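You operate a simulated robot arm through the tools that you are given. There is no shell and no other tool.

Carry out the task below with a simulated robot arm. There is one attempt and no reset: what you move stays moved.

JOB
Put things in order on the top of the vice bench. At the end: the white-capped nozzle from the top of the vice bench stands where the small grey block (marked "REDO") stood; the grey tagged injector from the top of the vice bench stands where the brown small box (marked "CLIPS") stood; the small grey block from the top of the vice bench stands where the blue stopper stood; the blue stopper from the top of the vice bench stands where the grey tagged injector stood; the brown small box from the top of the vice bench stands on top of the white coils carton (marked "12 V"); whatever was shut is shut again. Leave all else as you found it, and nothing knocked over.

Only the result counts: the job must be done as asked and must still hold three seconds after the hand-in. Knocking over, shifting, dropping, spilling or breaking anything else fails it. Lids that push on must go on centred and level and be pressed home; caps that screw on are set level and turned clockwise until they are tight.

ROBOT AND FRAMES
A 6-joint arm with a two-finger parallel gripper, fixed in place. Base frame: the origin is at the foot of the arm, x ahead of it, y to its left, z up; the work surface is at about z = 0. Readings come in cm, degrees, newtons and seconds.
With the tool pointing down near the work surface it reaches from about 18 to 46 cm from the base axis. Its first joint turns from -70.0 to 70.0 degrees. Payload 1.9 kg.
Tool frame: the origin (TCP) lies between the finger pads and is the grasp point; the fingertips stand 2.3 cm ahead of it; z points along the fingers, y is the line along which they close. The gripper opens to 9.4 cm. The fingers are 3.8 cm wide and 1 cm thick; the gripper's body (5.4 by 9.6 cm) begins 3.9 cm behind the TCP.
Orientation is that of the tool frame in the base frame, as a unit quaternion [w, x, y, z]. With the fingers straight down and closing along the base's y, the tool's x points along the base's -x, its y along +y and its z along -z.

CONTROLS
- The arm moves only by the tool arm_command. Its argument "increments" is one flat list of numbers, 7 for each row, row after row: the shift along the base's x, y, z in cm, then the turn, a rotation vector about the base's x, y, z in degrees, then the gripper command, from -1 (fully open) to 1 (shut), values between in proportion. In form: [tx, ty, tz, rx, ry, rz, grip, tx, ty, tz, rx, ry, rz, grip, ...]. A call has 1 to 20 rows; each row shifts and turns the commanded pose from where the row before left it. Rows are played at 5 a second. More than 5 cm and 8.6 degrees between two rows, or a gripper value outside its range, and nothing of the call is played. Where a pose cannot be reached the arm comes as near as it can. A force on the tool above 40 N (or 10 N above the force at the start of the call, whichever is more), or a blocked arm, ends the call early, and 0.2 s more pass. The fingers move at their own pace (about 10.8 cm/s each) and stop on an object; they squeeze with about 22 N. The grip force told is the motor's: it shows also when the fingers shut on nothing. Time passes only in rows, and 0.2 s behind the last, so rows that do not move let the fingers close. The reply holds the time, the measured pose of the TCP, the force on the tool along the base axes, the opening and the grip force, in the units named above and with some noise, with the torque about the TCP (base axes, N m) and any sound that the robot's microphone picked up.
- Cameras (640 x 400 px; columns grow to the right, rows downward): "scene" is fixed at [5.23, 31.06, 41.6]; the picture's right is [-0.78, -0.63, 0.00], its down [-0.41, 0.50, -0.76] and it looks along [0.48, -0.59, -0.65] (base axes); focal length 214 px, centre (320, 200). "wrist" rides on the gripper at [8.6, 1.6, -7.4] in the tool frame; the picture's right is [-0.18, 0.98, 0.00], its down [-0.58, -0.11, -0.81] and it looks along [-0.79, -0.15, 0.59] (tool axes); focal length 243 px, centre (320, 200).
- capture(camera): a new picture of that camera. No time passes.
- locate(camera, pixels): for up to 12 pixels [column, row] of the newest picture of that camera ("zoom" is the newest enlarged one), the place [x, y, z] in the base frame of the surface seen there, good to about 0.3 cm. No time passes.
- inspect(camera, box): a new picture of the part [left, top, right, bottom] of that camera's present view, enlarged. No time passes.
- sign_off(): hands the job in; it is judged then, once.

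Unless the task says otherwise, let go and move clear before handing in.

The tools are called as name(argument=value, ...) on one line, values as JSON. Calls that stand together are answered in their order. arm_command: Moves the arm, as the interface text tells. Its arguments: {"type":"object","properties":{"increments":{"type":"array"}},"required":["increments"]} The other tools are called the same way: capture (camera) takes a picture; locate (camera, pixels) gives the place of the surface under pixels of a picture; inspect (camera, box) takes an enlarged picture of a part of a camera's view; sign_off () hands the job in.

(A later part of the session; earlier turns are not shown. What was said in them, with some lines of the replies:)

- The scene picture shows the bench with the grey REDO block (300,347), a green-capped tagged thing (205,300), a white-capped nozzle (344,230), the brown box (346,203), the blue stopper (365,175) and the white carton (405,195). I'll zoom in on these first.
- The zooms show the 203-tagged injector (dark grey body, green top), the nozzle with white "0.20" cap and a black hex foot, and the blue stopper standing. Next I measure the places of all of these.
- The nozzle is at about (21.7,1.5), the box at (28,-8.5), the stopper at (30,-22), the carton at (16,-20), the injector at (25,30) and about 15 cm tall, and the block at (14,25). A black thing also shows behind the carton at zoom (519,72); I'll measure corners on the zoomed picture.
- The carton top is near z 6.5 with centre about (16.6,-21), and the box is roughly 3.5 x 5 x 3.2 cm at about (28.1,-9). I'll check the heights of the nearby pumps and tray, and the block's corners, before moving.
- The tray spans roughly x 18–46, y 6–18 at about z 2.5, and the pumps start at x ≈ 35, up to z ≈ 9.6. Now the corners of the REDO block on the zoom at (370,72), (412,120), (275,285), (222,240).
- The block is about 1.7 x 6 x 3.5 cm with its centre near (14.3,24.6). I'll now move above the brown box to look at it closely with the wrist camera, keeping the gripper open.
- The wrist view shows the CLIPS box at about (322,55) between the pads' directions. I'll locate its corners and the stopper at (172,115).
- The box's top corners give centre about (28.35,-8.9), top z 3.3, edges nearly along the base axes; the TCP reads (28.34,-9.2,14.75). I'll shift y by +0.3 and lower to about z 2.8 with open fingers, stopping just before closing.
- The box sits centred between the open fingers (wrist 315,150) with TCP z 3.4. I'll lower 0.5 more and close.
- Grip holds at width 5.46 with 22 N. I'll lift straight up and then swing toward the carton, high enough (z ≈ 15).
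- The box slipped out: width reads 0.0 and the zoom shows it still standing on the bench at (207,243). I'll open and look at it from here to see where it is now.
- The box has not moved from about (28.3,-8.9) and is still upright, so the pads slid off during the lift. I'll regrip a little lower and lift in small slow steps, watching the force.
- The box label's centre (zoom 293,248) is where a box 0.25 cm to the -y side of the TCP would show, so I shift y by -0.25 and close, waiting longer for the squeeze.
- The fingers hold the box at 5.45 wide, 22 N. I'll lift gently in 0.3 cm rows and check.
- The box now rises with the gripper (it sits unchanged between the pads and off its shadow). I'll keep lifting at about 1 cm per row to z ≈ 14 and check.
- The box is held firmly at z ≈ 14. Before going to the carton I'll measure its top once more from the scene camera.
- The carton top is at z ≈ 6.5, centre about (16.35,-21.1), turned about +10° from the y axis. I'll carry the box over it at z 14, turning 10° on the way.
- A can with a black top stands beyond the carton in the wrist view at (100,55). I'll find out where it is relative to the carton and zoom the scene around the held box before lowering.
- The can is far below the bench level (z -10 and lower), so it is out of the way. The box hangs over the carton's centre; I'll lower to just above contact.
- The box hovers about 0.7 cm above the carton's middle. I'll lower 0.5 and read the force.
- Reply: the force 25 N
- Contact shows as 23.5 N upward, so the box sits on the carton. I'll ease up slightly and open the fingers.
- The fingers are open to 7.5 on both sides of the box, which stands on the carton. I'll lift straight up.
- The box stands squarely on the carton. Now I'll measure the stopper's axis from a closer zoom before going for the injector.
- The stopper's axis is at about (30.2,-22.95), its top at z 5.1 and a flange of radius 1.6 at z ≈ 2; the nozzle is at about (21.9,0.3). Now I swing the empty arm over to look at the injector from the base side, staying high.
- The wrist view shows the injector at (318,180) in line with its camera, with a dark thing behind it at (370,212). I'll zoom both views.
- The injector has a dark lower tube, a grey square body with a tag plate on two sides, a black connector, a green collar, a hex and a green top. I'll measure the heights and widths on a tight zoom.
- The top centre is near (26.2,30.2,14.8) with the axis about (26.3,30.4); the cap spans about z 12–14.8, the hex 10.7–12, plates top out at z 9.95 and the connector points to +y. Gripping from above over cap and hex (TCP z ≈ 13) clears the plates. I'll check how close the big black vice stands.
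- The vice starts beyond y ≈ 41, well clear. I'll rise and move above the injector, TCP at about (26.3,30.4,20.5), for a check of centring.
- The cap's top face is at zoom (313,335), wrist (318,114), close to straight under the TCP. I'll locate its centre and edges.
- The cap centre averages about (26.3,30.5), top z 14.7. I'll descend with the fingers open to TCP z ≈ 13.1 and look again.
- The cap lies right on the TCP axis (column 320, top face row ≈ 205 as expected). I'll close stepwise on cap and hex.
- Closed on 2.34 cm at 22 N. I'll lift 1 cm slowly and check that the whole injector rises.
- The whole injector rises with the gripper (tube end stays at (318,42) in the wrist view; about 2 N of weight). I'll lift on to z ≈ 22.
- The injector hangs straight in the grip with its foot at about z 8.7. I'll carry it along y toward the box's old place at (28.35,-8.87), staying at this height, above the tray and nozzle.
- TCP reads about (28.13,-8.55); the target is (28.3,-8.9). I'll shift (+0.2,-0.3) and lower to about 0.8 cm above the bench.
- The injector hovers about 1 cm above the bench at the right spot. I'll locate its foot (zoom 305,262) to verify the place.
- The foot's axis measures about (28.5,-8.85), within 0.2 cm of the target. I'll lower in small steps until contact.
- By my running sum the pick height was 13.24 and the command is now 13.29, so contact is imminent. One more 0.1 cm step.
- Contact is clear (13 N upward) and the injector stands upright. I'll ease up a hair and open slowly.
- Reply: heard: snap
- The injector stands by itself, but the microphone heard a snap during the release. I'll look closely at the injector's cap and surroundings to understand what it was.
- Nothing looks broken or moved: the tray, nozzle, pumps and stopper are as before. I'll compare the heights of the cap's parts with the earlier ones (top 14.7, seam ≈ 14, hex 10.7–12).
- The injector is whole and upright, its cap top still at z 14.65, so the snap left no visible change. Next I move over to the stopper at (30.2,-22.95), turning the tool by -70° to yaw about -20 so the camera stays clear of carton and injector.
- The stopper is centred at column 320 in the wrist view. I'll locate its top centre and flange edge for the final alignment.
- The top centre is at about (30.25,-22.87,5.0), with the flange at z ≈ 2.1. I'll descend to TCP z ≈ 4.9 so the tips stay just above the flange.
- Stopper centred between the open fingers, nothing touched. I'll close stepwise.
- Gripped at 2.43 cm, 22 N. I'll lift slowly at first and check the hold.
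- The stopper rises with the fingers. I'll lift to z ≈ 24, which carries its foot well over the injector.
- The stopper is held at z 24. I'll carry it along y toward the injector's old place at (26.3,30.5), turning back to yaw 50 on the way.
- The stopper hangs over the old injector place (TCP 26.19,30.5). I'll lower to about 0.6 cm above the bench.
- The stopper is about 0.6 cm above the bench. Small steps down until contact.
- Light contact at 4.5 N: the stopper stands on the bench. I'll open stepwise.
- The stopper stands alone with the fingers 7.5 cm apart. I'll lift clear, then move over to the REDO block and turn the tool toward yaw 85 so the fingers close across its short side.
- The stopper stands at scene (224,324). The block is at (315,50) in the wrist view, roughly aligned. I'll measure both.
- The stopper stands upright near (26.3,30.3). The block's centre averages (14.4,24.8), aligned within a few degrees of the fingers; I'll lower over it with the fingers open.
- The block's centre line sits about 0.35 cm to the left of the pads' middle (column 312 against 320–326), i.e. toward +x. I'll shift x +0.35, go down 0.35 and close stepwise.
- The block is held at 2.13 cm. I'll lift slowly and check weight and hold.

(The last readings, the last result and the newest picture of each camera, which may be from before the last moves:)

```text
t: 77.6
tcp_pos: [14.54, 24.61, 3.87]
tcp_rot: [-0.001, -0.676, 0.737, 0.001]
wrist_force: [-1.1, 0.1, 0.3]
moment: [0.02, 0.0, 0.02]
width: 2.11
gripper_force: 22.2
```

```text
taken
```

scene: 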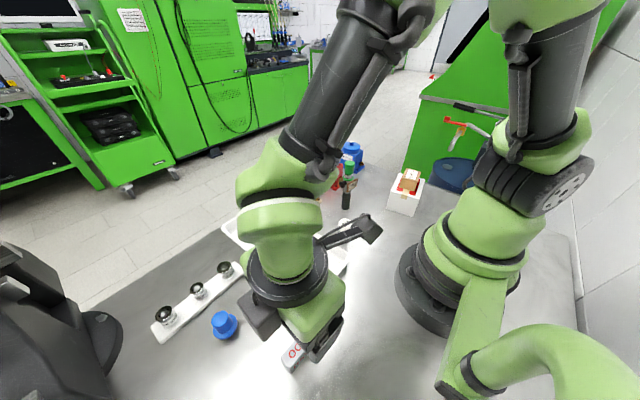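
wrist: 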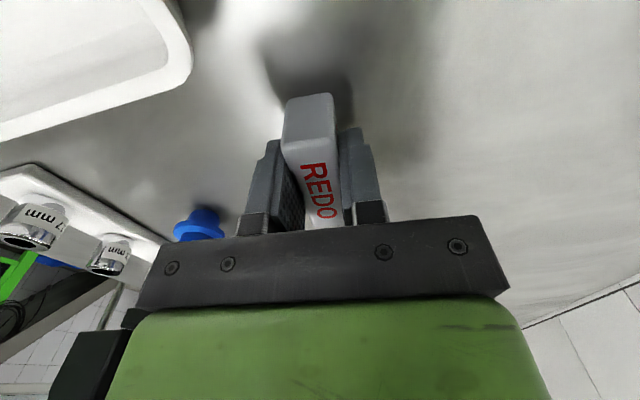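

The block rises with the grip, hardly any weight. I'll lift it to z ≈ 22 so it clears the injector on the way.

arm_command(increments=[0, 0, 0.4, 0, 0, 0, 1, 0, 0, 0.8, 0, 0, 0, 1, 0, 0, 1.2, 0, 0, 0, 1, 0, 0, 1.5, 0, 0, 0, 1, 0, 0, 1.5, 0, 0, 0, 1, 0, 0, 1.5, 0, 0, 0, 1, 0, 0, 1.5, 0, 0, 0, 1, 0, 0, 1.5, 0, 0, 0, 1, 0, 0, 1.5, 0, 0, 0, 1, 0, 0, 1.5, 0, 0, 0, 1, 0, 0, 1.5, 0, 0, 0, 1, 0, 0, 1.5, 0, 0, 0, 1, 0, 0, 1.1, 0, 0, 0, 1, 0, 0, 0.7, 0, 0, 0, 1, 0, 0, 0.5, 0, 0, 0, 1])

arm_command(increments=[0.5, -0.9, 0, 0, 0, 0, 1, 1, -1.75, 0, 0, 0, -3, 1, 1.21, -2.12, 0, 0, 0, -3.6, 1, 1.21, -2.12, 0, 0, 0, -3.6, 1, 1.21, -2.12, 0, 0, 0, -3.6, 1, 1.21, -2.12, 0, 0, 0, -3.6, 1, 1.21, -2.12, 0, 0, 0, -3.6, 1, 1.21, -2.12, 0, 0, 0, -3.6, 1, 1.21, -2.12, 0, 0, 0, -3.6, 1, 1.21, -2.12, 0, 0, 0, -3.6, 1, 1.21, -2.12, 0, 0, 0, -3.6, 1, 0, 0, 0, 0, 0, 0, 1])

capture(camera="wrist")

```text
t: 80.8
tcp_pos: [14.55, 24.72, 22.15]
tcp_rot: [0.001, -0.675, 0.737, 0.001]
wrist_force: [-0.3, 0.8, -1.9]
moment: [-0.01, -0.02, -0.02]
width: 2.13
gripper_force: 22.1
```

```text
t: 83.4
tcp_pos: [27.16, 2.76, 22.05]
tcp_rot: [0.0, -0.419, 0.908, 0.001]
wrist_force: [-0.3, 0.0, 0.0]
moment: [-0.02, 0.01, 0.03]
width: 2.11
gripper_force: 22.3
```

```text
taken
```

wrist: 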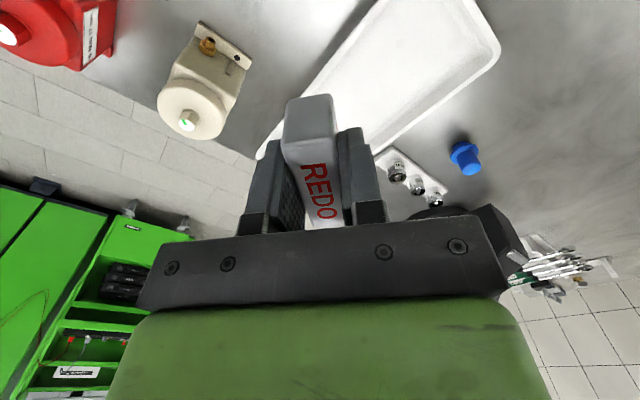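

The block is held steady at (27.1,2.8,22). I'll carry on to (30.2,-22.9), passing over the injector with about 4.5 cm to spare, and turn to yaw -30 so the camera keeps clear of the carton.

arm_command(increments=[0.1, -0.9, 0, 0, 0, 0, 1, 0.22, -1.84, 0, 0, 0, -6.1, 1, 0.22, -1.84, 0, 0, 0, -6.1, 1, 0.22, -1.84, 0, 0, 0, -6.1, 1, 0.22, -1.84, 0, 0, 0, -6.1, 1, 0.22, -1.84, 0, 0, 0, -6.1, 1, 0.22, -1.84, 0, 0, 0, -6.1, 1, 0.22, -1.84, 0, 0, 0, -6.1, 1, 0.22, -1.84, 0, 0, 0, -6.1, 1, 0.22, -1.84, 0, 0, 0, -6.1, 1, 0.22, -1.84, 0, 0, 0, -6.1, 1, 0.22, -1.84, 0, 0, 0, -6.1, 1, 0.22, -1.84, 0, 0, 0, -6.1, 1, 0.22, -1.84, 0, 0, 0, -6.1, 1, 0.1, -0.9, 0, 0, 0, 0, 1, 0, 0, 0, 0, 0, 0, 1, 0, 0, 0, 0, 0, 0, 1])

capture(camera="wrist")

capture(camera="scene")

```text
t: 87.0
tcp_pos: [30.07, -23.02, 22.03]
tcp_rot: [0.0, 0.257, 0.966, 0.0]
wrist_force: [-0.2, 0.1, -0.9]
moment: [-0.01, -0.01, 0.0]
width: 2.13
gripper_force: 21.8
```

```text
taken
```

wrist: 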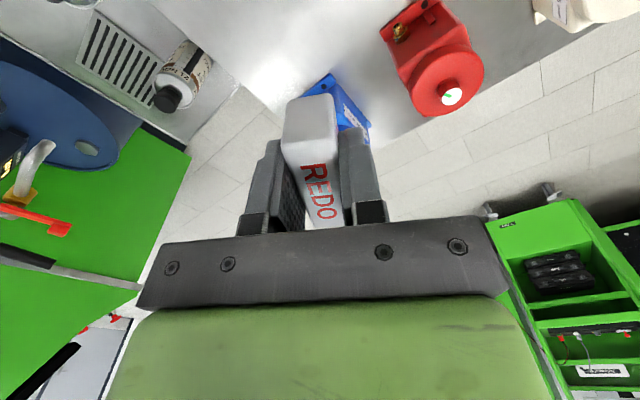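

```text
taken
```

scene: 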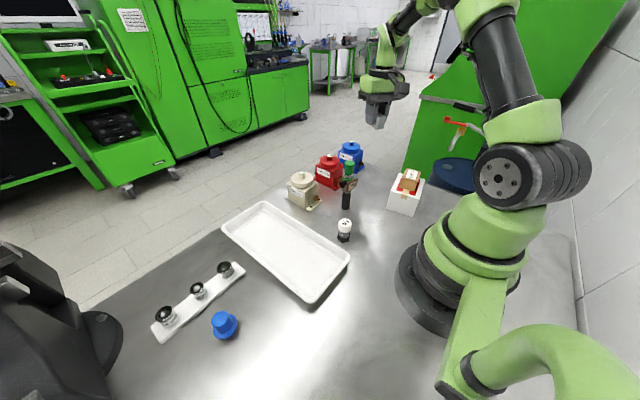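

The block is over the stopper's old place (TCP 30.07,-23.02). I'll lower it to about 0.6 cm above the bench and look.

arm_command(increments=[0.06, 0.05, -0.5, 0, 0, 0, 1, 0.06, 0.05, -1, 0, 0, 0, 1, 0, 0, -1.5, 0, 0, 0, 1, 0, 0, -1.5, 0, 0, 0, 1, 0, 0, -1.5, 0, 0, 0, 1, 0, 0, -1.5, 0, 0, 0, 1, 0, 0, -1.5, 0, 0, 0, 1, 0, 0, -1.5, 0, 0, 0, 1, 0, 0, -1.5, 0, 0, 0, 1, 0, 0, -1.5, 0, 0, 0, 1, 0, 0, -1.5, 0, 0, 0, 1, 0, 0, -1.5, 0, 0, 0, 1, 0, 0, -1, 0, 0, 0, 1, 0, 0, -0.7, 0, 0, 0, 1, 0, 0, -0.3, 0, 0, 0, 1, 0, 0, 0, 0, 0, 0, 1])

capture(camera="wrist")

inspect(camera="scene", box=[310, 120, 430, 220])

```text
t: 90.4
tcp_pos: [30.27, -22.62, 3.49]
tcp_rot: [0.001, 0.256, 0.967, 0.0]
wrist_force: [0.6, 0.2, 0.2]
moment: [-0.02, -0.03, 0.0]
width: 2.13
gripper_force: 21.9
```

```text
taken
```

wrist: 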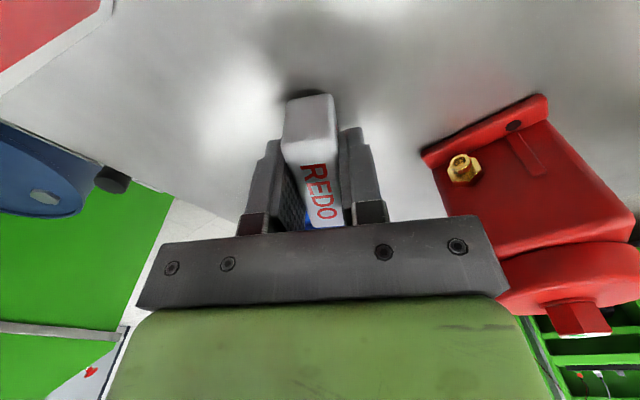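

```text
4.00 times, centred on (370, 170) of scene
```

zoom: 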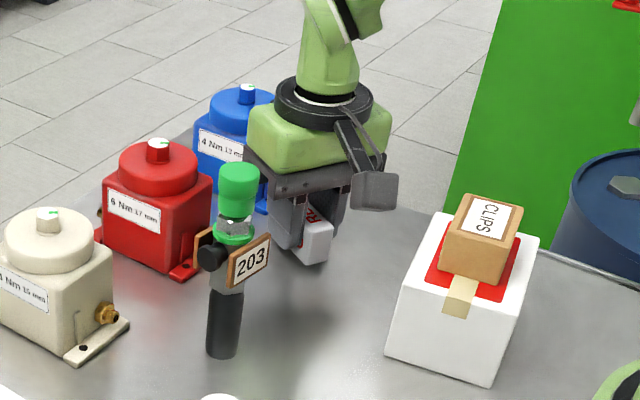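

The block hovers upright, about 0.7 cm up. I'll step down toward contact and watch the readings.

arm_command(increments=[0, 0, -0.2, 0, 0, 0, 1, 0, 0, -0.2, 0, 0, 0, 1, 0, 0, -0.15, 0, 0, 0, 1, 0, 0, 0, 0, 0, 0, 1])

arm_command(increments=[0, 0, -0.05, 0, 0, 0, 1, 0, 0, -0.05, 0, 0, 0, 1, 0, 0, 0, 0, 0, 0, 1])

arm_command(increments=[0, 0, -0.05, 0, 0, 0, 1, 0, 0, 0, 0, 0, 0, 1])

```text
t: 91.4
tcp_pos: [30.16, -22.73, 2.92]
tcp_rot: [0.0, 0.256, 0.967, 0.001]
wrist_force: [0.3, 0.3, 0.0]
moment: [0.02, 0.03, 0.01]
width: 2.12
gripper_force: 22.0
```

```text
t: 92.2
tcp_pos: [30.09, -22.75, 2.99]
tcp_rot: [0.0, 0.256, 0.967, 0.001]
wrist_force: [-0.1, 0.3, -0.9]
moment: [0.0, 0.0, -0.01]
width: 2.13
gripper_force: 22.4
```

```text
t: 92.8
tcp_pos: [30.17, -22.81, 2.8]
tcp_rot: [0.001, 0.256, 0.967, 0.001]
wrist_force: [-3.3, 4.6, 18.5]
moment: [0.12, 0.12, 0.0]
width: 2.12
gripper_force: 22.0
```

Contact is firm at 18 N upward with the TCP at (30.15,-22.77). I'll ease up a hair and open stepwise.

arm_command(increments=[0, 0, 0.05, 0, 0, 0, 1, 0, 0, 0, 0, 0, 0, 0.5, 0, 0, 0, 0, 0, 0, 0.42, 0, 0, 0, 0, 0, 0, 0.2, 0, 0, 0, 0, 0, 0, -0.2, 0, 0, 0, 0, 0, 0, -0.5, 0, 0, 0, 0, 0, 0, -0.5])

capture(camera="wrist")

```text
t: 94.4
tcp_pos: [30.21, -22.81, 3.06]
tcp_rot: [0.001, 0.256, 0.967, 0.0]
wrist_force: [0.4, -0.2, 0.4]
moment: [-0.01, 0.01, 0.0]
width: 7.01
gripper_force: 0.1
```

```text
taken
```

wrist: 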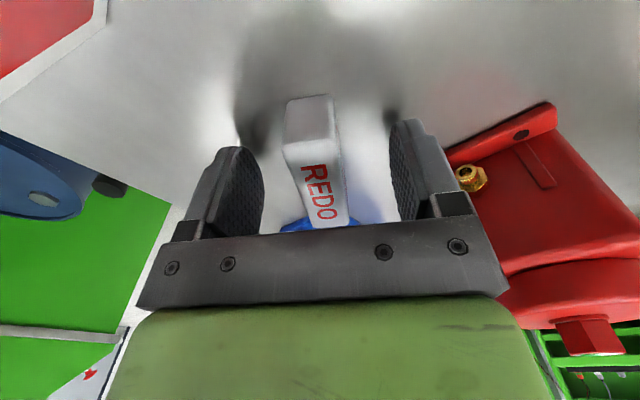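

The block stands free between the fingers, 7 cm apart. I'll lift straight up slowly, then check the scene.

arm_command(increments=[0, 0, 0.4, 0, 0, 0, -0.5, 0, 0, 0.8, 0, 0, 0, -0.5, 0, 0, 1.5, 0, 0, 0, -0.5, 0, 0, 2.5, 0, 0, 0, -0.5, 0, 0, 3, 0, 0, 0, -0.5, 0, 0, 3, 0, 0, 0, -0.5, 0, 0, 3, 0, 0, 0, -0.5, 0, 0, 3, 0, 0, 0, -0.5, 0, 0, 0, 0, 0, 0, -0.5])

inspect(camera="scene", box=[310, 140, 410, 250])

capture(camera="scene")

```text
t: 96.4
tcp_pos: [30.35, -22.69, 20.25]
tcp_rot: [0.001, 0.256, 0.967, 0.001]
wrist_force: [0.3, 0.5, 0.6]
moment: [0.0, 0.0, 0.01]
width: 7.07
gripper_force: 0.0
```

```text
3.64 times, centred on (360, 195) of scene
```

zoom: 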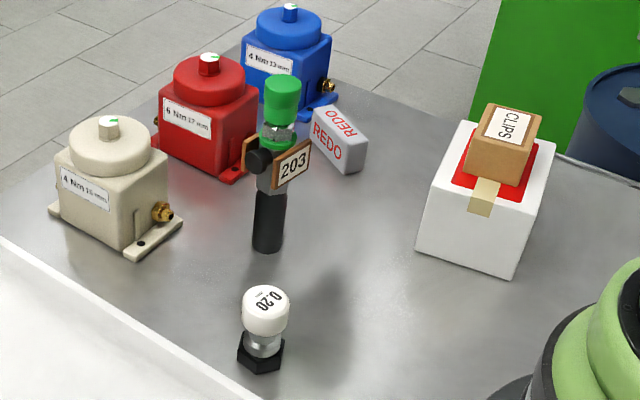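

```text
taken
```

scene: 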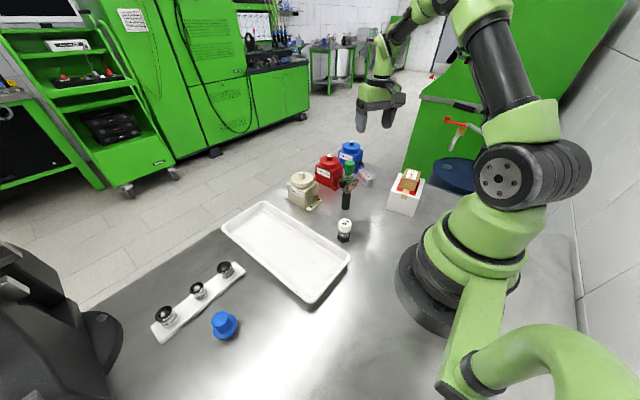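

The block stands where the stopper was. I'll verify its location from the wrist view and measure the nozzle in the current scene zoom.

capture(camera="wrist")

inspect(camera="scene", box=[325, 210, 365, 250])

```text
taken
```

wrist: 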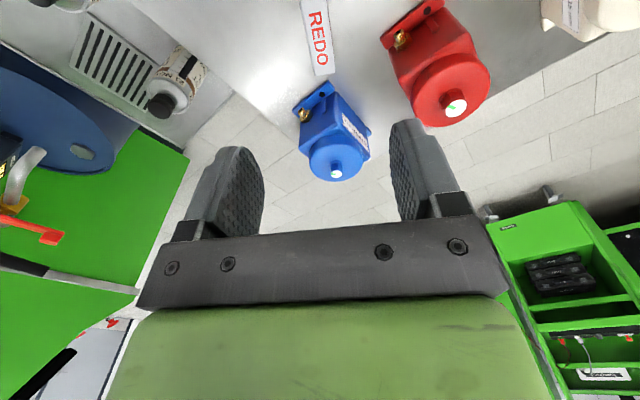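

```text
10.00 times, centred on (345, 230) of scene
```

zoom: 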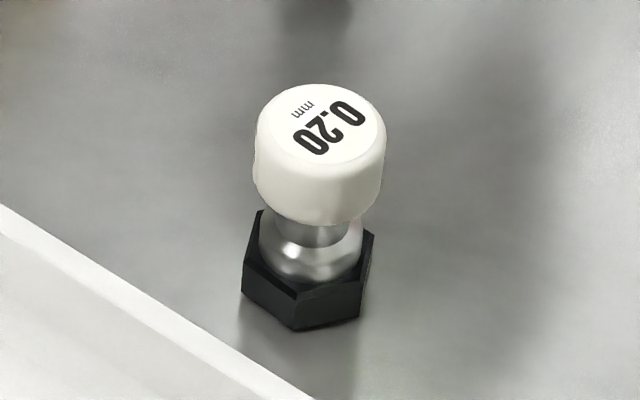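

locate(camera="wrist", pixels=[[303, 10], [326, 6], [316, 74], [334, 70], [318, 40]])

locate(camera="zoom", pixels=[[322, 130], [258, 135], [382, 135], [320, 88], [315, 175], [320, 215], [245, 275], [370, 260], [295, 325], [310, 280], [315, 240]])

```text
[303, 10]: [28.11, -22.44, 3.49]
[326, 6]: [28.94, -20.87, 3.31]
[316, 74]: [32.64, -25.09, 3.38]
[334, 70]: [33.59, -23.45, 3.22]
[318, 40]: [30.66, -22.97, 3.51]
```

```text
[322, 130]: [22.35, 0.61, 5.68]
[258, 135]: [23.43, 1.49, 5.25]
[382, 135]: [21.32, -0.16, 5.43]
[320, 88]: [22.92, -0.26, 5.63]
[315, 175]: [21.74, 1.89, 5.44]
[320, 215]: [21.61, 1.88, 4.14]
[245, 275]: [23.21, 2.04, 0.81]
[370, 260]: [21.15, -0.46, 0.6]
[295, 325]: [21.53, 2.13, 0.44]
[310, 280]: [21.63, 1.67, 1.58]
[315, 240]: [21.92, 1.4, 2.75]
```

The wrist view puts the block's centre near (30.7,-22.95), half a centimetre off the target in x. I'll check that against the scene camera.

inspect(camera="scene", box=[350, 155, 390, 195])

```text
10.00 times, centred on (370, 175) of scene
```

zoom: 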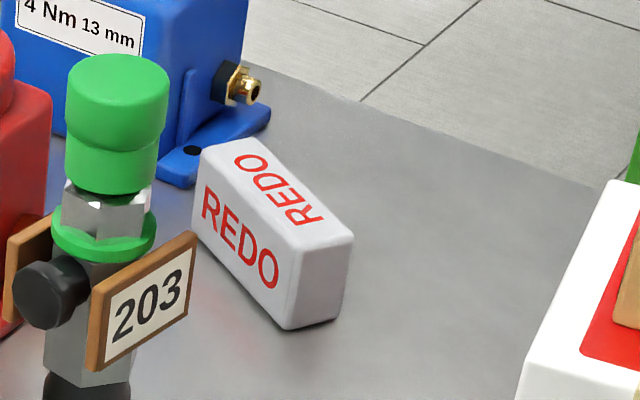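

locate(camera="zoom", pixels=[[208, 150], [262, 145], [348, 236], [298, 250], [275, 190], [195, 225], [287, 325], [338, 315], [240, 240], [205, 152]])

```text
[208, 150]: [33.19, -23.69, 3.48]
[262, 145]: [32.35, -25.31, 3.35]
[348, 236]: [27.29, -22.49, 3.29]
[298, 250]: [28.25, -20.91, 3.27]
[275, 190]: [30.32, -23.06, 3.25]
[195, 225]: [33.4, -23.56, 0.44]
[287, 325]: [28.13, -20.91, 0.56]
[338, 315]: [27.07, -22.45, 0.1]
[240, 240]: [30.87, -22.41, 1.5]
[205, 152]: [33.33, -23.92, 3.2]
```

The scene gives the block's centre as (30.27,-23.1), so it is within about 0.3 cm of the stopper's place. Next the nozzle, axis about (22.25,0.65), 5.7 cm tall; I'll move above it at yaw 40, passing over the injector at z 20 before descending.

arm_command(increments=[-0.81, 2.335, 0.3, 0, 0, 7, -0.28, -0.81, 2.335, 0, 0, 0, 7, -0.28, -0.81, 2.335, 0, 0, 0, 7, -0.28, -0.81, 2.335, 0, 0, 0, 7, -0.28, -0.81, 2.335, 0, 0, 0, 7, -0.28, -0.81, 2.335, 0, 0, 0, 7, -0.28, -0.81, 2.335, 0, 0, 0, 7, -0.28, -0.81, 2.335, 0, 0, 0, 7, -0.28, -0.81, 2.335, 0, 0, 0, 7, -0.28, -0.81, 2.335, 0, 0, 0, 7, -0.28, 0, 0, -3, 0, 0, 0, -0.28, 0, 0, -3, 0, 0, 0, -0.28, 0, 0, 0, 0, 0, 0, -0.28])

capture(camera="wrist")

inspect(camera="wrist", box=[240, 30, 400, 130])

```text
t: 99.2
tcp_pos: [22.05, 0.81, 14.52]
tcp_rot: [-0.001, -0.344, 0.939, 0.001]
wrist_force: [-0.5, 0.9, -0.2]
moment: [0.0, -0.02, -0.03]
width: 6.02
gripper_force: 0.1
```

```text
taken
```

wrist: 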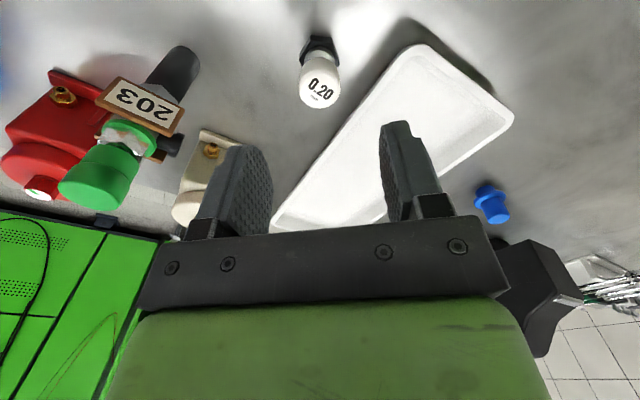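

```text
4.00 times, centred on (320, 80) of wrist
```

zoom: 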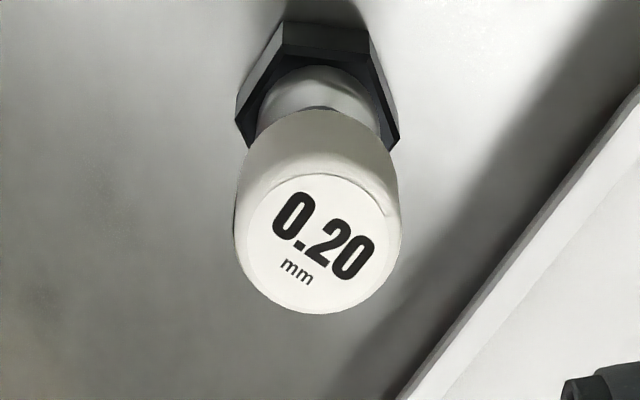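

The hex foot shows corners to the left and right (zoom (237,118), (398,140)), so at this yaw the fingers would meet corners. I'll measure hex and cap to choose the turn.

locate(camera="zoom", pixels=[[318, 240], [252, 225], [392, 225], [318, 180], [318, 308], [283, 25], [368, 30], [238, 118], [397, 140], [280, 45], [372, 55], [318, 45]])

locate(camera="wrist", pixels=[[425, 48], [340, 140], [275, 215], [400, 75], [380, 100]])

```text
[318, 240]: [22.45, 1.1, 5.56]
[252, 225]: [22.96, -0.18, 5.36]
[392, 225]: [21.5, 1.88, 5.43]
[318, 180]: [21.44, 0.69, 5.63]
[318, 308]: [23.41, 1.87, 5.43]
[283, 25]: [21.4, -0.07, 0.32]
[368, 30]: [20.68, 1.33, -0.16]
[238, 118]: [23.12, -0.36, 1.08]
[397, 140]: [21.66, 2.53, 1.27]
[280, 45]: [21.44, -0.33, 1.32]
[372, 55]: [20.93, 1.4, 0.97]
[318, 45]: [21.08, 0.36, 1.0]
```

```text
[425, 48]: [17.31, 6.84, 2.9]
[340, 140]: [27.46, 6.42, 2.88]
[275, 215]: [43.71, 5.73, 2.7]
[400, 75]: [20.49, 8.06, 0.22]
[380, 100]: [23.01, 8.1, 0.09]
```

The nozzle's axis averages (22.3,0.85) and its flats face a closing direction at yaw ≈ 53; the tray edge at y ≈ 6.5 stays clear with 6 cm opening. I'll turn +13°, shift +0.2 in x and go down to about z 3.4.

arm_command(increments=[0.1, 0.03, 0, 0, 0, 6.5, -0.28, 0.1, 0.02, 0, 0, 0, 6.5, -0.28, 0, 0, -2.5, 0, 0, 0, -0.28, 0, 0, -2.5, 0, 0, 0, -0.28, 0, 0, -2.5, 0, 0, 0, -0.28, 0, 0, -1.8, 0, 0, 0, -0.28, 0, 0, -1, 0, 0, 0, -0.28, 0, 0, -0.6, 0, 0, 0, -0.28, 0, 0, 0, 0, 0, 0, -0.28])

capture(camera="wrist")

inspect(camera="wrist", box=[200, 80, 440, 230])

inspect(camera="scene", box=[290, 170, 400, 270])

```text
t: 101.2
tcp_pos: [22.18, 0.85, 3.48]
tcp_rot: [0.0, -0.449, 0.894, 0.001]
wrist_force: [0.1, -0.2, 0.2]
moment: [-0.01, 0.02, -0.01]
width: 6.02
gripper_force: 0.0
```

```text
taken
```

wrist: 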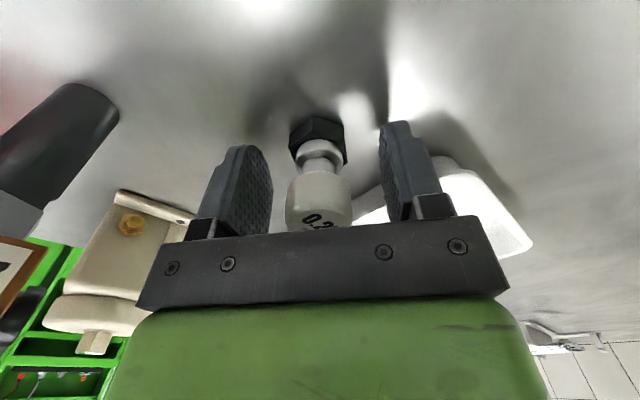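

```text
2.67 times, centred on (320, 155) of wrist
```

zoom: 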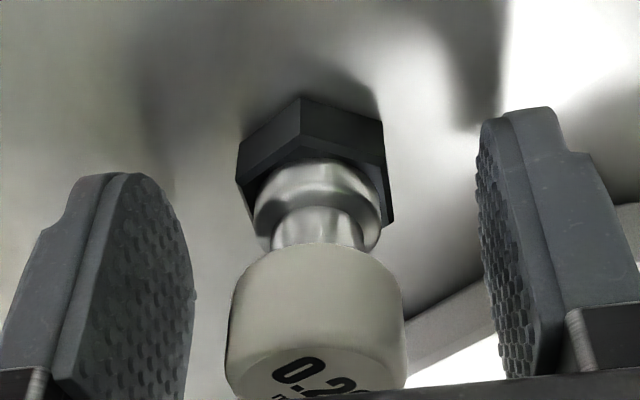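

```text
4.00 times, centred on (345, 220) of scene
```

zoom: 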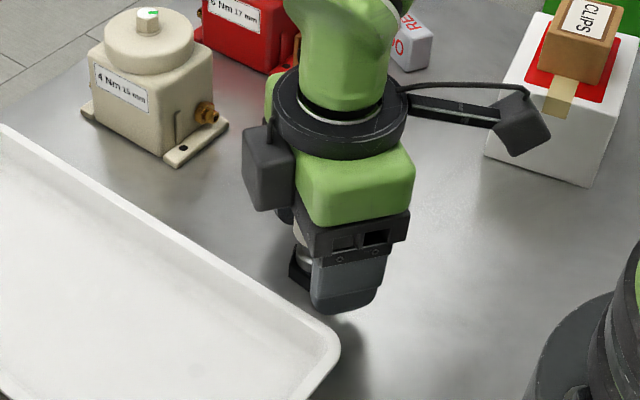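

The hex now turns flats to both fingers and the nozzle is centred (cap column 319). I'll lower 0.5 and close stepwise.

arm_command(increments=[0, 0, -0.3, 0, 0, 0, -0.28, 0, 0, -0.25, 0, 0, 0, -0.28, 0, 0, 0, 0, 0, 0, 0.1, 0, 0, 0, 0, 0, 0, 0.3, 0, 0, 0, 0, 0, 0, 0.38, 0, 0, 0, 0, 0, 0, 0.44, 0, 0, 0, 0, 0, 0, 1, 0, 0, 0, 0, 0, 0, 1, 0, 0, 0, 0, 0, 0, 1, 0, 0, 0, 0, 0, 0, 1])

capture(camera="wrist")

inspect(camera="wrist", box=[200, 80, 440, 230])

```text
t: 103.4
tcp_pos: [22.2, 0.92, 3.03]
tcp_rot: [-0.001, -0.448, 0.894, 0.001]
wrist_force: [-0.3, -0.1, 0.4]
moment: [-0.01, -0.01, 0.03]
width: 3.28
gripper_force: 22.7
```

```text
taken
```

wrist: 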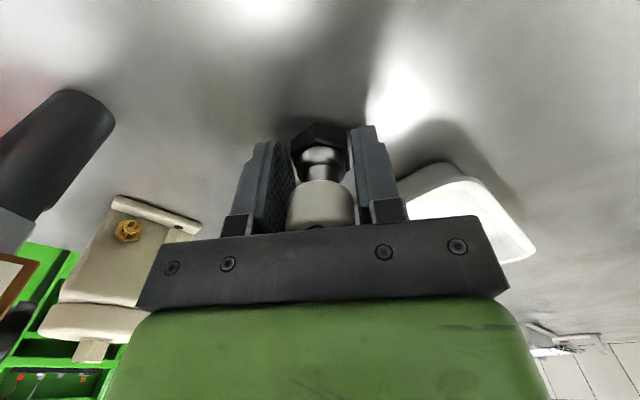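

```text
2.67 times, centred on (320, 155) of wrist
```

zoom: 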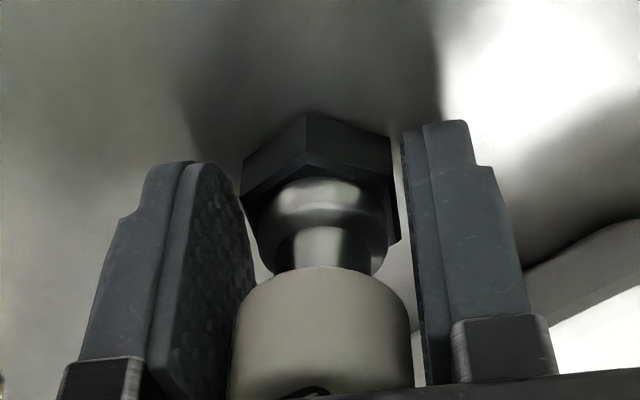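

The fingers hold the hex foot at 3.28 cm, 22.7 N. I'll lift slowly and check.

arm_command(increments=[0, 0, 0.1, 0, 0, 0, 1, 0, 0, 0.2, 0, 0, 0, 1, 0, 0, 0.2, 0, 0, 0, 1, 0, 0, 0.2, 0, 0, 0, 1, 0, 0, 0.3, 0, 0, 0, 1, 0, 0, 0, 0, 0, 0, 1])

inspect(camera="wrist", box=[200, 80, 440, 230])

inspect(camera="scene", box=[290, 170, 400, 270])

```text
t: 104.8
tcp_pos: [22.33, 0.72, 3.91]
tcp_rot: [-0.001, -0.449, 0.894, 0.001]
wrist_force: [0.7, -0.2, -0.8]
moment: [0.0, -0.04, -0.03]
width: 3.31
gripper_force: 22.3
```

```text
2.67 times, centred on (320, 155) of wrist
```

zoom: 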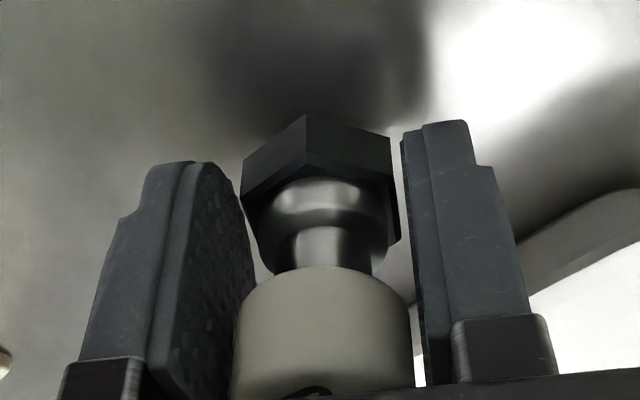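

```text
4.00 times, centred on (345, 220) of scene
```

zoom: 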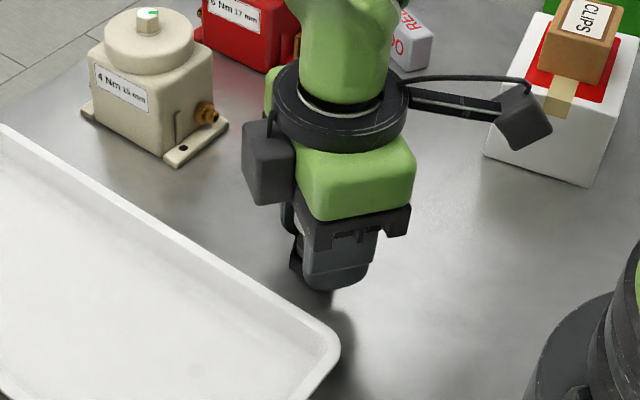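

The nozzle rises with the fingers. I'll lift it to z ≈ 13 and carry it over the tray corner to the block's old place at (14.45,24.75).

arm_command(increments=[0, 0, 0.4, 0, 0, 0, 1, 0, 0, 0.8, 0, 0, 0, 1, 0, 0, 1, 0, 0, 0, 1, 0, 0, 1.2, 0, 0, 0, 1, 0, 0, 1.2, 0, 0, 0, 1, 0, 0, 1.2, 0, 0, 0, 1, 0, 0, 1.2, 0, 0, 0, 1, 0, 0, 1, 0, 0, 0, 1, 0, 0, 0.6, 0, 0, 0, 1, 0, 0, 0.4, 0, 0, 0, 1])

capture(camera="wrist")

```text
t: 107.0
tcp_pos: [22.31, 0.77, 12.92]
tcp_rot: [-0.001, -0.449, 0.894, 0.001]
wrist_force: [0.3, -0.5, -1.6]
moment: [-0.02, 0.01, -0.06]
width: 3.25
gripper_force: 21.7
```

```text
taken
```

wrist: 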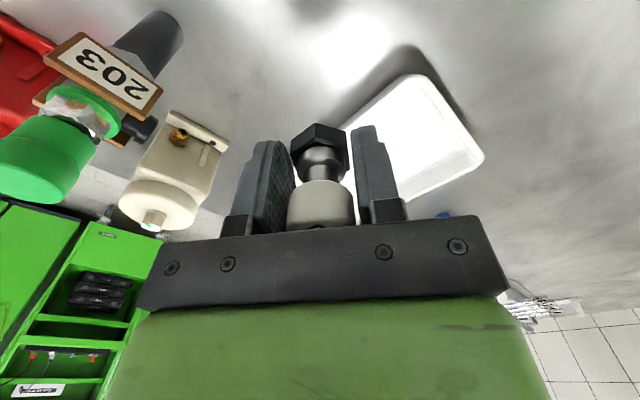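

The nozzle is held firmly. Carrying it now in two legs at z ≈ 13.

arm_command(increments=[0.05, 0.8, 0, 0, 0, 0, 1, 0.1, 1.6, 0, 0, 0, 0, 1, 0.11, 1.9, 0, 0, 0, 0, 1, 0.11, 1.9, 0, 0, 0, 0, 1, 0.11, 1.9, 0, 0, 0, 0, 1, 0.11, 1.9, 0, 0, 0, 0, 1, 0.11, 1.9, 0, 0, 0, 0, 1, -1.07, 1.49, 0, 0, 0, 0, 1, -1.07, 1.49, 0, 0, 0, 0, 1, -1.07, 1.49, 0, 0, 0, 0, 1, -1.07, 1.49, 0, 0, 0, 0, 1, -1.07, 1.49, 0, 0, 0, 0, 1, -1.07, 1.49, 0, 0, 0, 0, 1, -1.07, 1.49, 0, 0, 0, 0, 1, -0.7, 1.0, 0, 0, 0, 0, 1, -0.4, 0.6, 0, 0, 0, 0, 1, 0, 0, 0, 0, 0, 0, 1, 0, 0, 0, 0, 0, 0, 1])

arm_command(increments=[0, 0, 0, 0, 0, 0, 1])

capture(camera="wrist")

capture(camera="scene")

```text
t: 110.8
tcp_pos: [14.56, 24.72, 13.02]
tcp_rot: [0.0, -0.449, 0.894, 0.001]
wrist_force: [0.6, -0.7, -0.4]
moment: [-0.02, -0.02, 0.01]
width: 3.28
gripper_force: 22.4
```

```text
t: 111.2
tcp_pos: [14.39, 24.83, 13.03]
tcp_rot: [-0.001, -0.448, 0.894, 0.0]
wrist_force: [0.7, -0.4, -0.3]
moment: [-0.03, -0.02, 0.01]
width: 3.26
gripper_force: 21.9
```

```text
taken
```

wrist: 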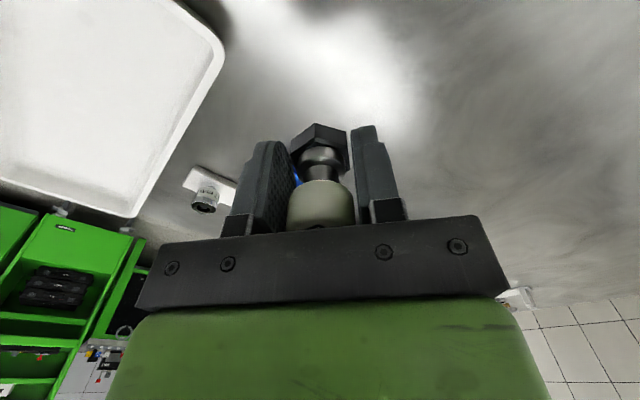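

```text
taken
```

scene: 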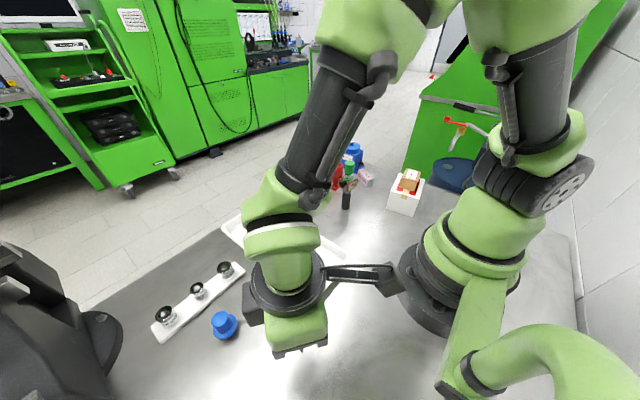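

TCP averages (14.47,24.78), right on target. I'll lower to about 0.6 cm above the bench.

arm_command(increments=[0, 0, -0.5, 0, 0, 0, 1, 0, 0, -1, 0, 0, 0, 1, 0, 0, -1.3, 0, 0, 0, 1, 0, 0, -1.3, 0, 0, 0, 1, 0, 0, -1.3, 0, 0, 0, 1, 0, 0, -1.3, 0, 0, 0, 1, 0, 0, -1.2, 0, 0, 0, 1, 0, 0, -0.9, 0, 0, 0, 1, 0, 0, -0.6, 0, 0, 0, 1, 0, 0, 0, 0, 0, 0, 1])

arm_command(increments=[0, 0, -0.2, 0, 0, 0, 1, 0, 0, -0.2, 0, 0, 0, 1, 0, 0, -0.1, 0, 0, 0, 1, 0, 0, 0, 0, 0, 0, 1])

capture(camera="wrist")

```text
t: 113.4
tcp_pos: [14.47, 24.8, 3.48]
tcp_rot: [0.0, -0.448, 0.894, 0.001]
wrist_force: [0.2, 0.9, -0.9]
moment: [0.01, 0.01, -0.01]
width: 3.24
gripper_force: 22.1
```

```text
t: 114.4
tcp_pos: [14.4, 24.75, 2.95]
tcp_rot: [0.0, -0.449, 0.894, 0.0]
wrist_force: [-0.4, -0.1, -1.0]
moment: [0.01, 0.01, -0.01]
width: 3.28
gripper_force: 21.7
```

```text
taken
```

wrist: 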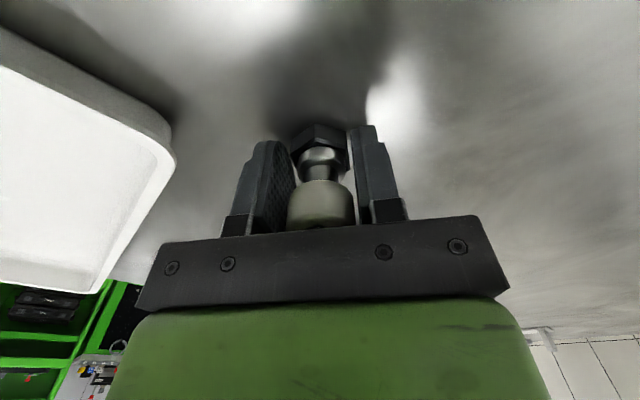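

No contact yet at z 2.95. Two more fine steps.

arm_command(increments=[0, 0, -0.05, 0, 0, 0, 1, 0, 0, -0.05, 0, 0, 0, 1, 0, 0, 0, 0, 0, 0, 1])

arm_command(increments=[0, 0, -0.05, 0, 0, 0, 1, 0, 0, 0, 0, 0, 0, 1])

```text
t: 115.2
tcp_pos: [14.42, 24.94, 3.04]
tcp_rot: [-0.001, -0.449, 0.894, 0.0]
wrist_force: [-0.2, -0.7, 0.8]
moment: [-0.02, 0.0, 0.02]
width: 3.28
gripper_force: 21.9
```

```text
t: 115.8
tcp_pos: [14.5, 24.99, 2.98]
tcp_rot: [0.0, -0.448, 0.894, 0.001]
wrist_force: [-0.2, -3.5, 15.4]
moment: [-0.03, -0.05, -0.07]
width: 3.28
gripper_force: 21.7
```

Contact at 15 N: the nozzle is on the bench. I'll ease up a hair and open stepwise.

arm_command(increments=[0, 0, 0.05, 0, 0, 0, 1, 0, 0, 0, 0, 0, 0, 0.28, 0, 0, 0, 0, 0, 0, 0.2, 0, 0, 0, 0, 0, 0, 0, 0, 0, 0, 0, 0, 0, -0.3, 0, 0, 0, 0, 0, 0, -0.5, 0, 0, 0, 0, 0, 0, -0.5])

capture(camera="wrist")

```text
t: 117.4
tcp_pos: [14.42, 24.74, 2.97]
tcp_rot: [0.0, -0.449, 0.893, 0.0]
wrist_force: [0.7, -0.4, 0.2]
moment: [-0.03, 0.05, -0.02]
width: 7.03
gripper_force: 0.1
```

```text
taken
```

wrist: 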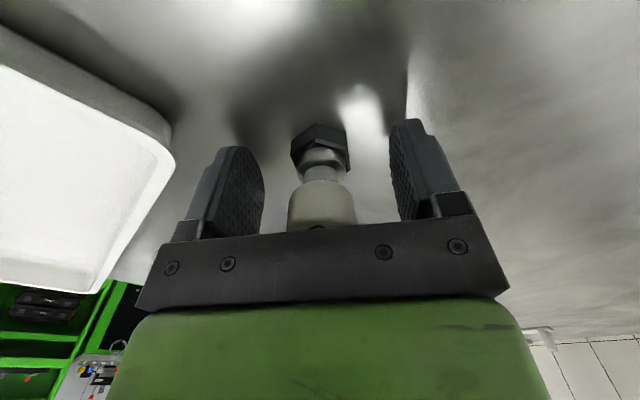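

The nozzle stands free between the fingers, 7 cm apart. I'll lift straight up and then away toward the middle, then check everything.

arm_command(increments=[0, 0, 0.4, 0, 0, 0, -0.5, 0, 0, 0.8, 0, 0, 0, -0.5, 0, 0, 1.5, 0, 0, 0, -0.5, 0, 0, 2.5, 0, 0, 0, -0.5, 0, 0, 3, 0, 0, 0, -0.5, 0, 0, 3, 0, 0, 0, -0.5, 0, 0, 3, 0, 0, 0, -0.5, 0, 0, 3, 0, 0, 0, -0.5, 0, 0, 0, 0, 0, 0, -0.5])

capture(camera="wrist")

arm_command(increments=[2.2, -3, 0.5, 0, 0, 0, -0.5, 2.2, -3, 0.5, 0, 0, 0, -0.5, 2.2, -3, 0.5, 0, 0, 0, -0.5, 2.2, -3, 0.5, 0, 0, 0, -0.5, 1.2, -3.5, 0.5, 0, 0, 0, -0.5, 1.2, -3.5, 0.5, 0, 0, 0, -0.5, 0, 0, 0, 0, 0, 0, -0.5])

capture(camera="scene")

```text
t: 119.4
tcp_pos: [14.41, 24.87, 20.13]
tcp_rot: [0.0, -0.448, 0.894, 0.001]
wrist_force: [0.5, 0.4, -0.5]
moment: [0.03, -0.03, -0.04]
width: 7.07
gripper_force: 0.0
```

```text
taken
```

wrist: 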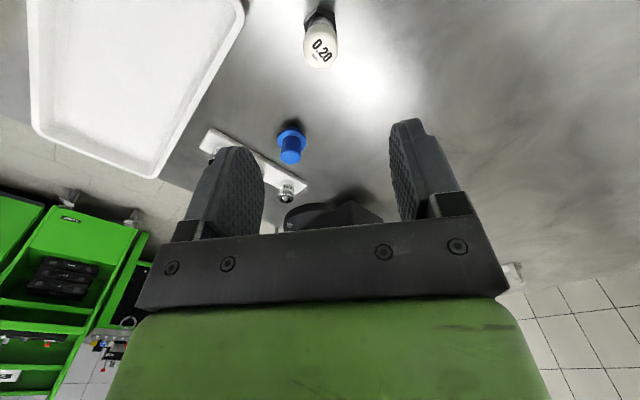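

```text
t: 121.0
tcp_pos: [25.37, 5.75, 23.23]
tcp_rot: [0.0, -0.448, 0.894, 0.001]
wrist_force: [-0.6, 0.2, -0.5]
moment: [-0.01, -0.01, 0.0]
width: 7.06
gripper_force: 0.1
```

```text
taken
```

scene: 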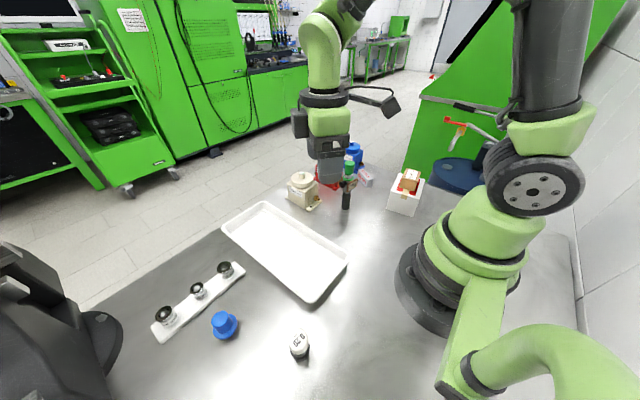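

All five items are in their new places in the scene view. I'll zoom in for a final check of each, including the cap and the nozzle's position.

inspect(camera="scene", box=[280, 320, 320, 370])

locate(camera="zoom", pixels=[[305, 160], [255, 165], [355, 165], [305, 120], [305, 210], [320, 280], [280, 280], [350, 270]])

inspect(camera="scene", box=[280, 130, 440, 240])

inspect(camera="scene", box=[130, 190, 370, 370])

```text
8.00 times, centred on (300, 345) of scene
```

zoom: 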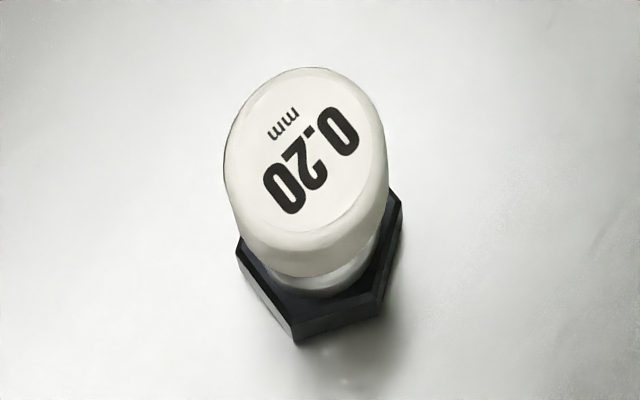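

```text
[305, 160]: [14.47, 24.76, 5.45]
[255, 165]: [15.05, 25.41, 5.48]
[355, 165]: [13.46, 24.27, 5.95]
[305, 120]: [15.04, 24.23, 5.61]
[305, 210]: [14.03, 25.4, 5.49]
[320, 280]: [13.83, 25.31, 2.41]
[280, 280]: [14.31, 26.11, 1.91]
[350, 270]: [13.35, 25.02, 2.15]
```

```text
3.64 times, centred on (360, 185) of scene
```

zoom: 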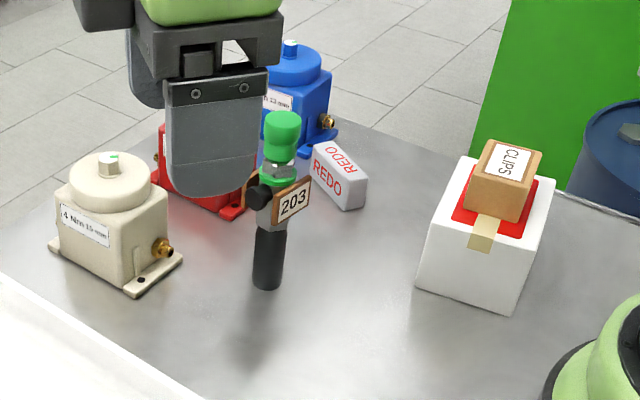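

```text
2.22 times, centred on (250, 280) of scene
```

zoom: 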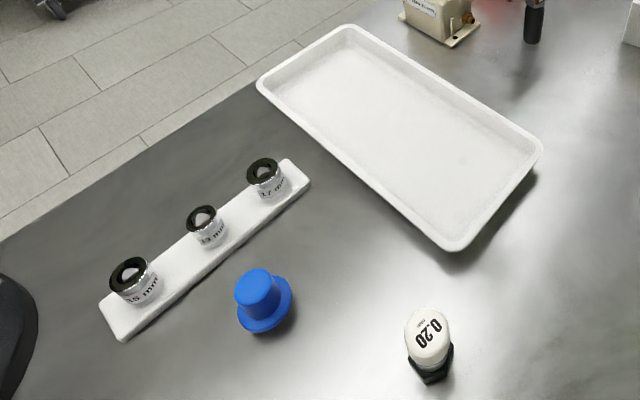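

The nozzle stands at about (14.45,24.8), and the stopper, injector, block and box on the carton are all upright in their places. The sockets, tray, pumps and carton look unmoved, nothing was opened, and the gripper is empty and clear, so I hand in.

sign_off()

```text
The job is handed in.
```

I moved all five items, each upright in its place, and handed the job in. I don't have the verdict, but the last pictures showed these positions:

| Item | Now stands | Distance from target |
|---|---|---|
| Brown CLIPS box | on top of the white 12 V coils carton, near its centre | – |
| Grey tagged injector | where the CLIPS box stood | about 0.2 cm |
| Blue stopper | where the injector stood | about 0.2 cm |
| Grey REDO block | where the stopper stood | about 0.3 cm by the scene camera, about 0.6 cm by the wrist camera |
| White-capped nozzle | where the REDO block stood | under 0.1 cm |

- **First lift of the box:** the CLIPS box slipped out of the fingers on my first try. It stayed upright in its place, and the second, slower lift held.
- **Snap sound:** the microphone heard a snap as I let go of the injector. Its cap was still level and at the same height afterwards, and I saw nothing broken, but I don't know what made the sound.
- **Block direction:** the REDO block now points a different way than before. I turned it on the way over to keep the wrist camera clear of the carton.

I opened nothing, so nothing needed shutting again. The tray, socket rail, pumps and carton looked unmoved in the last pictures, though the arm partly hid the red pump in the final one.
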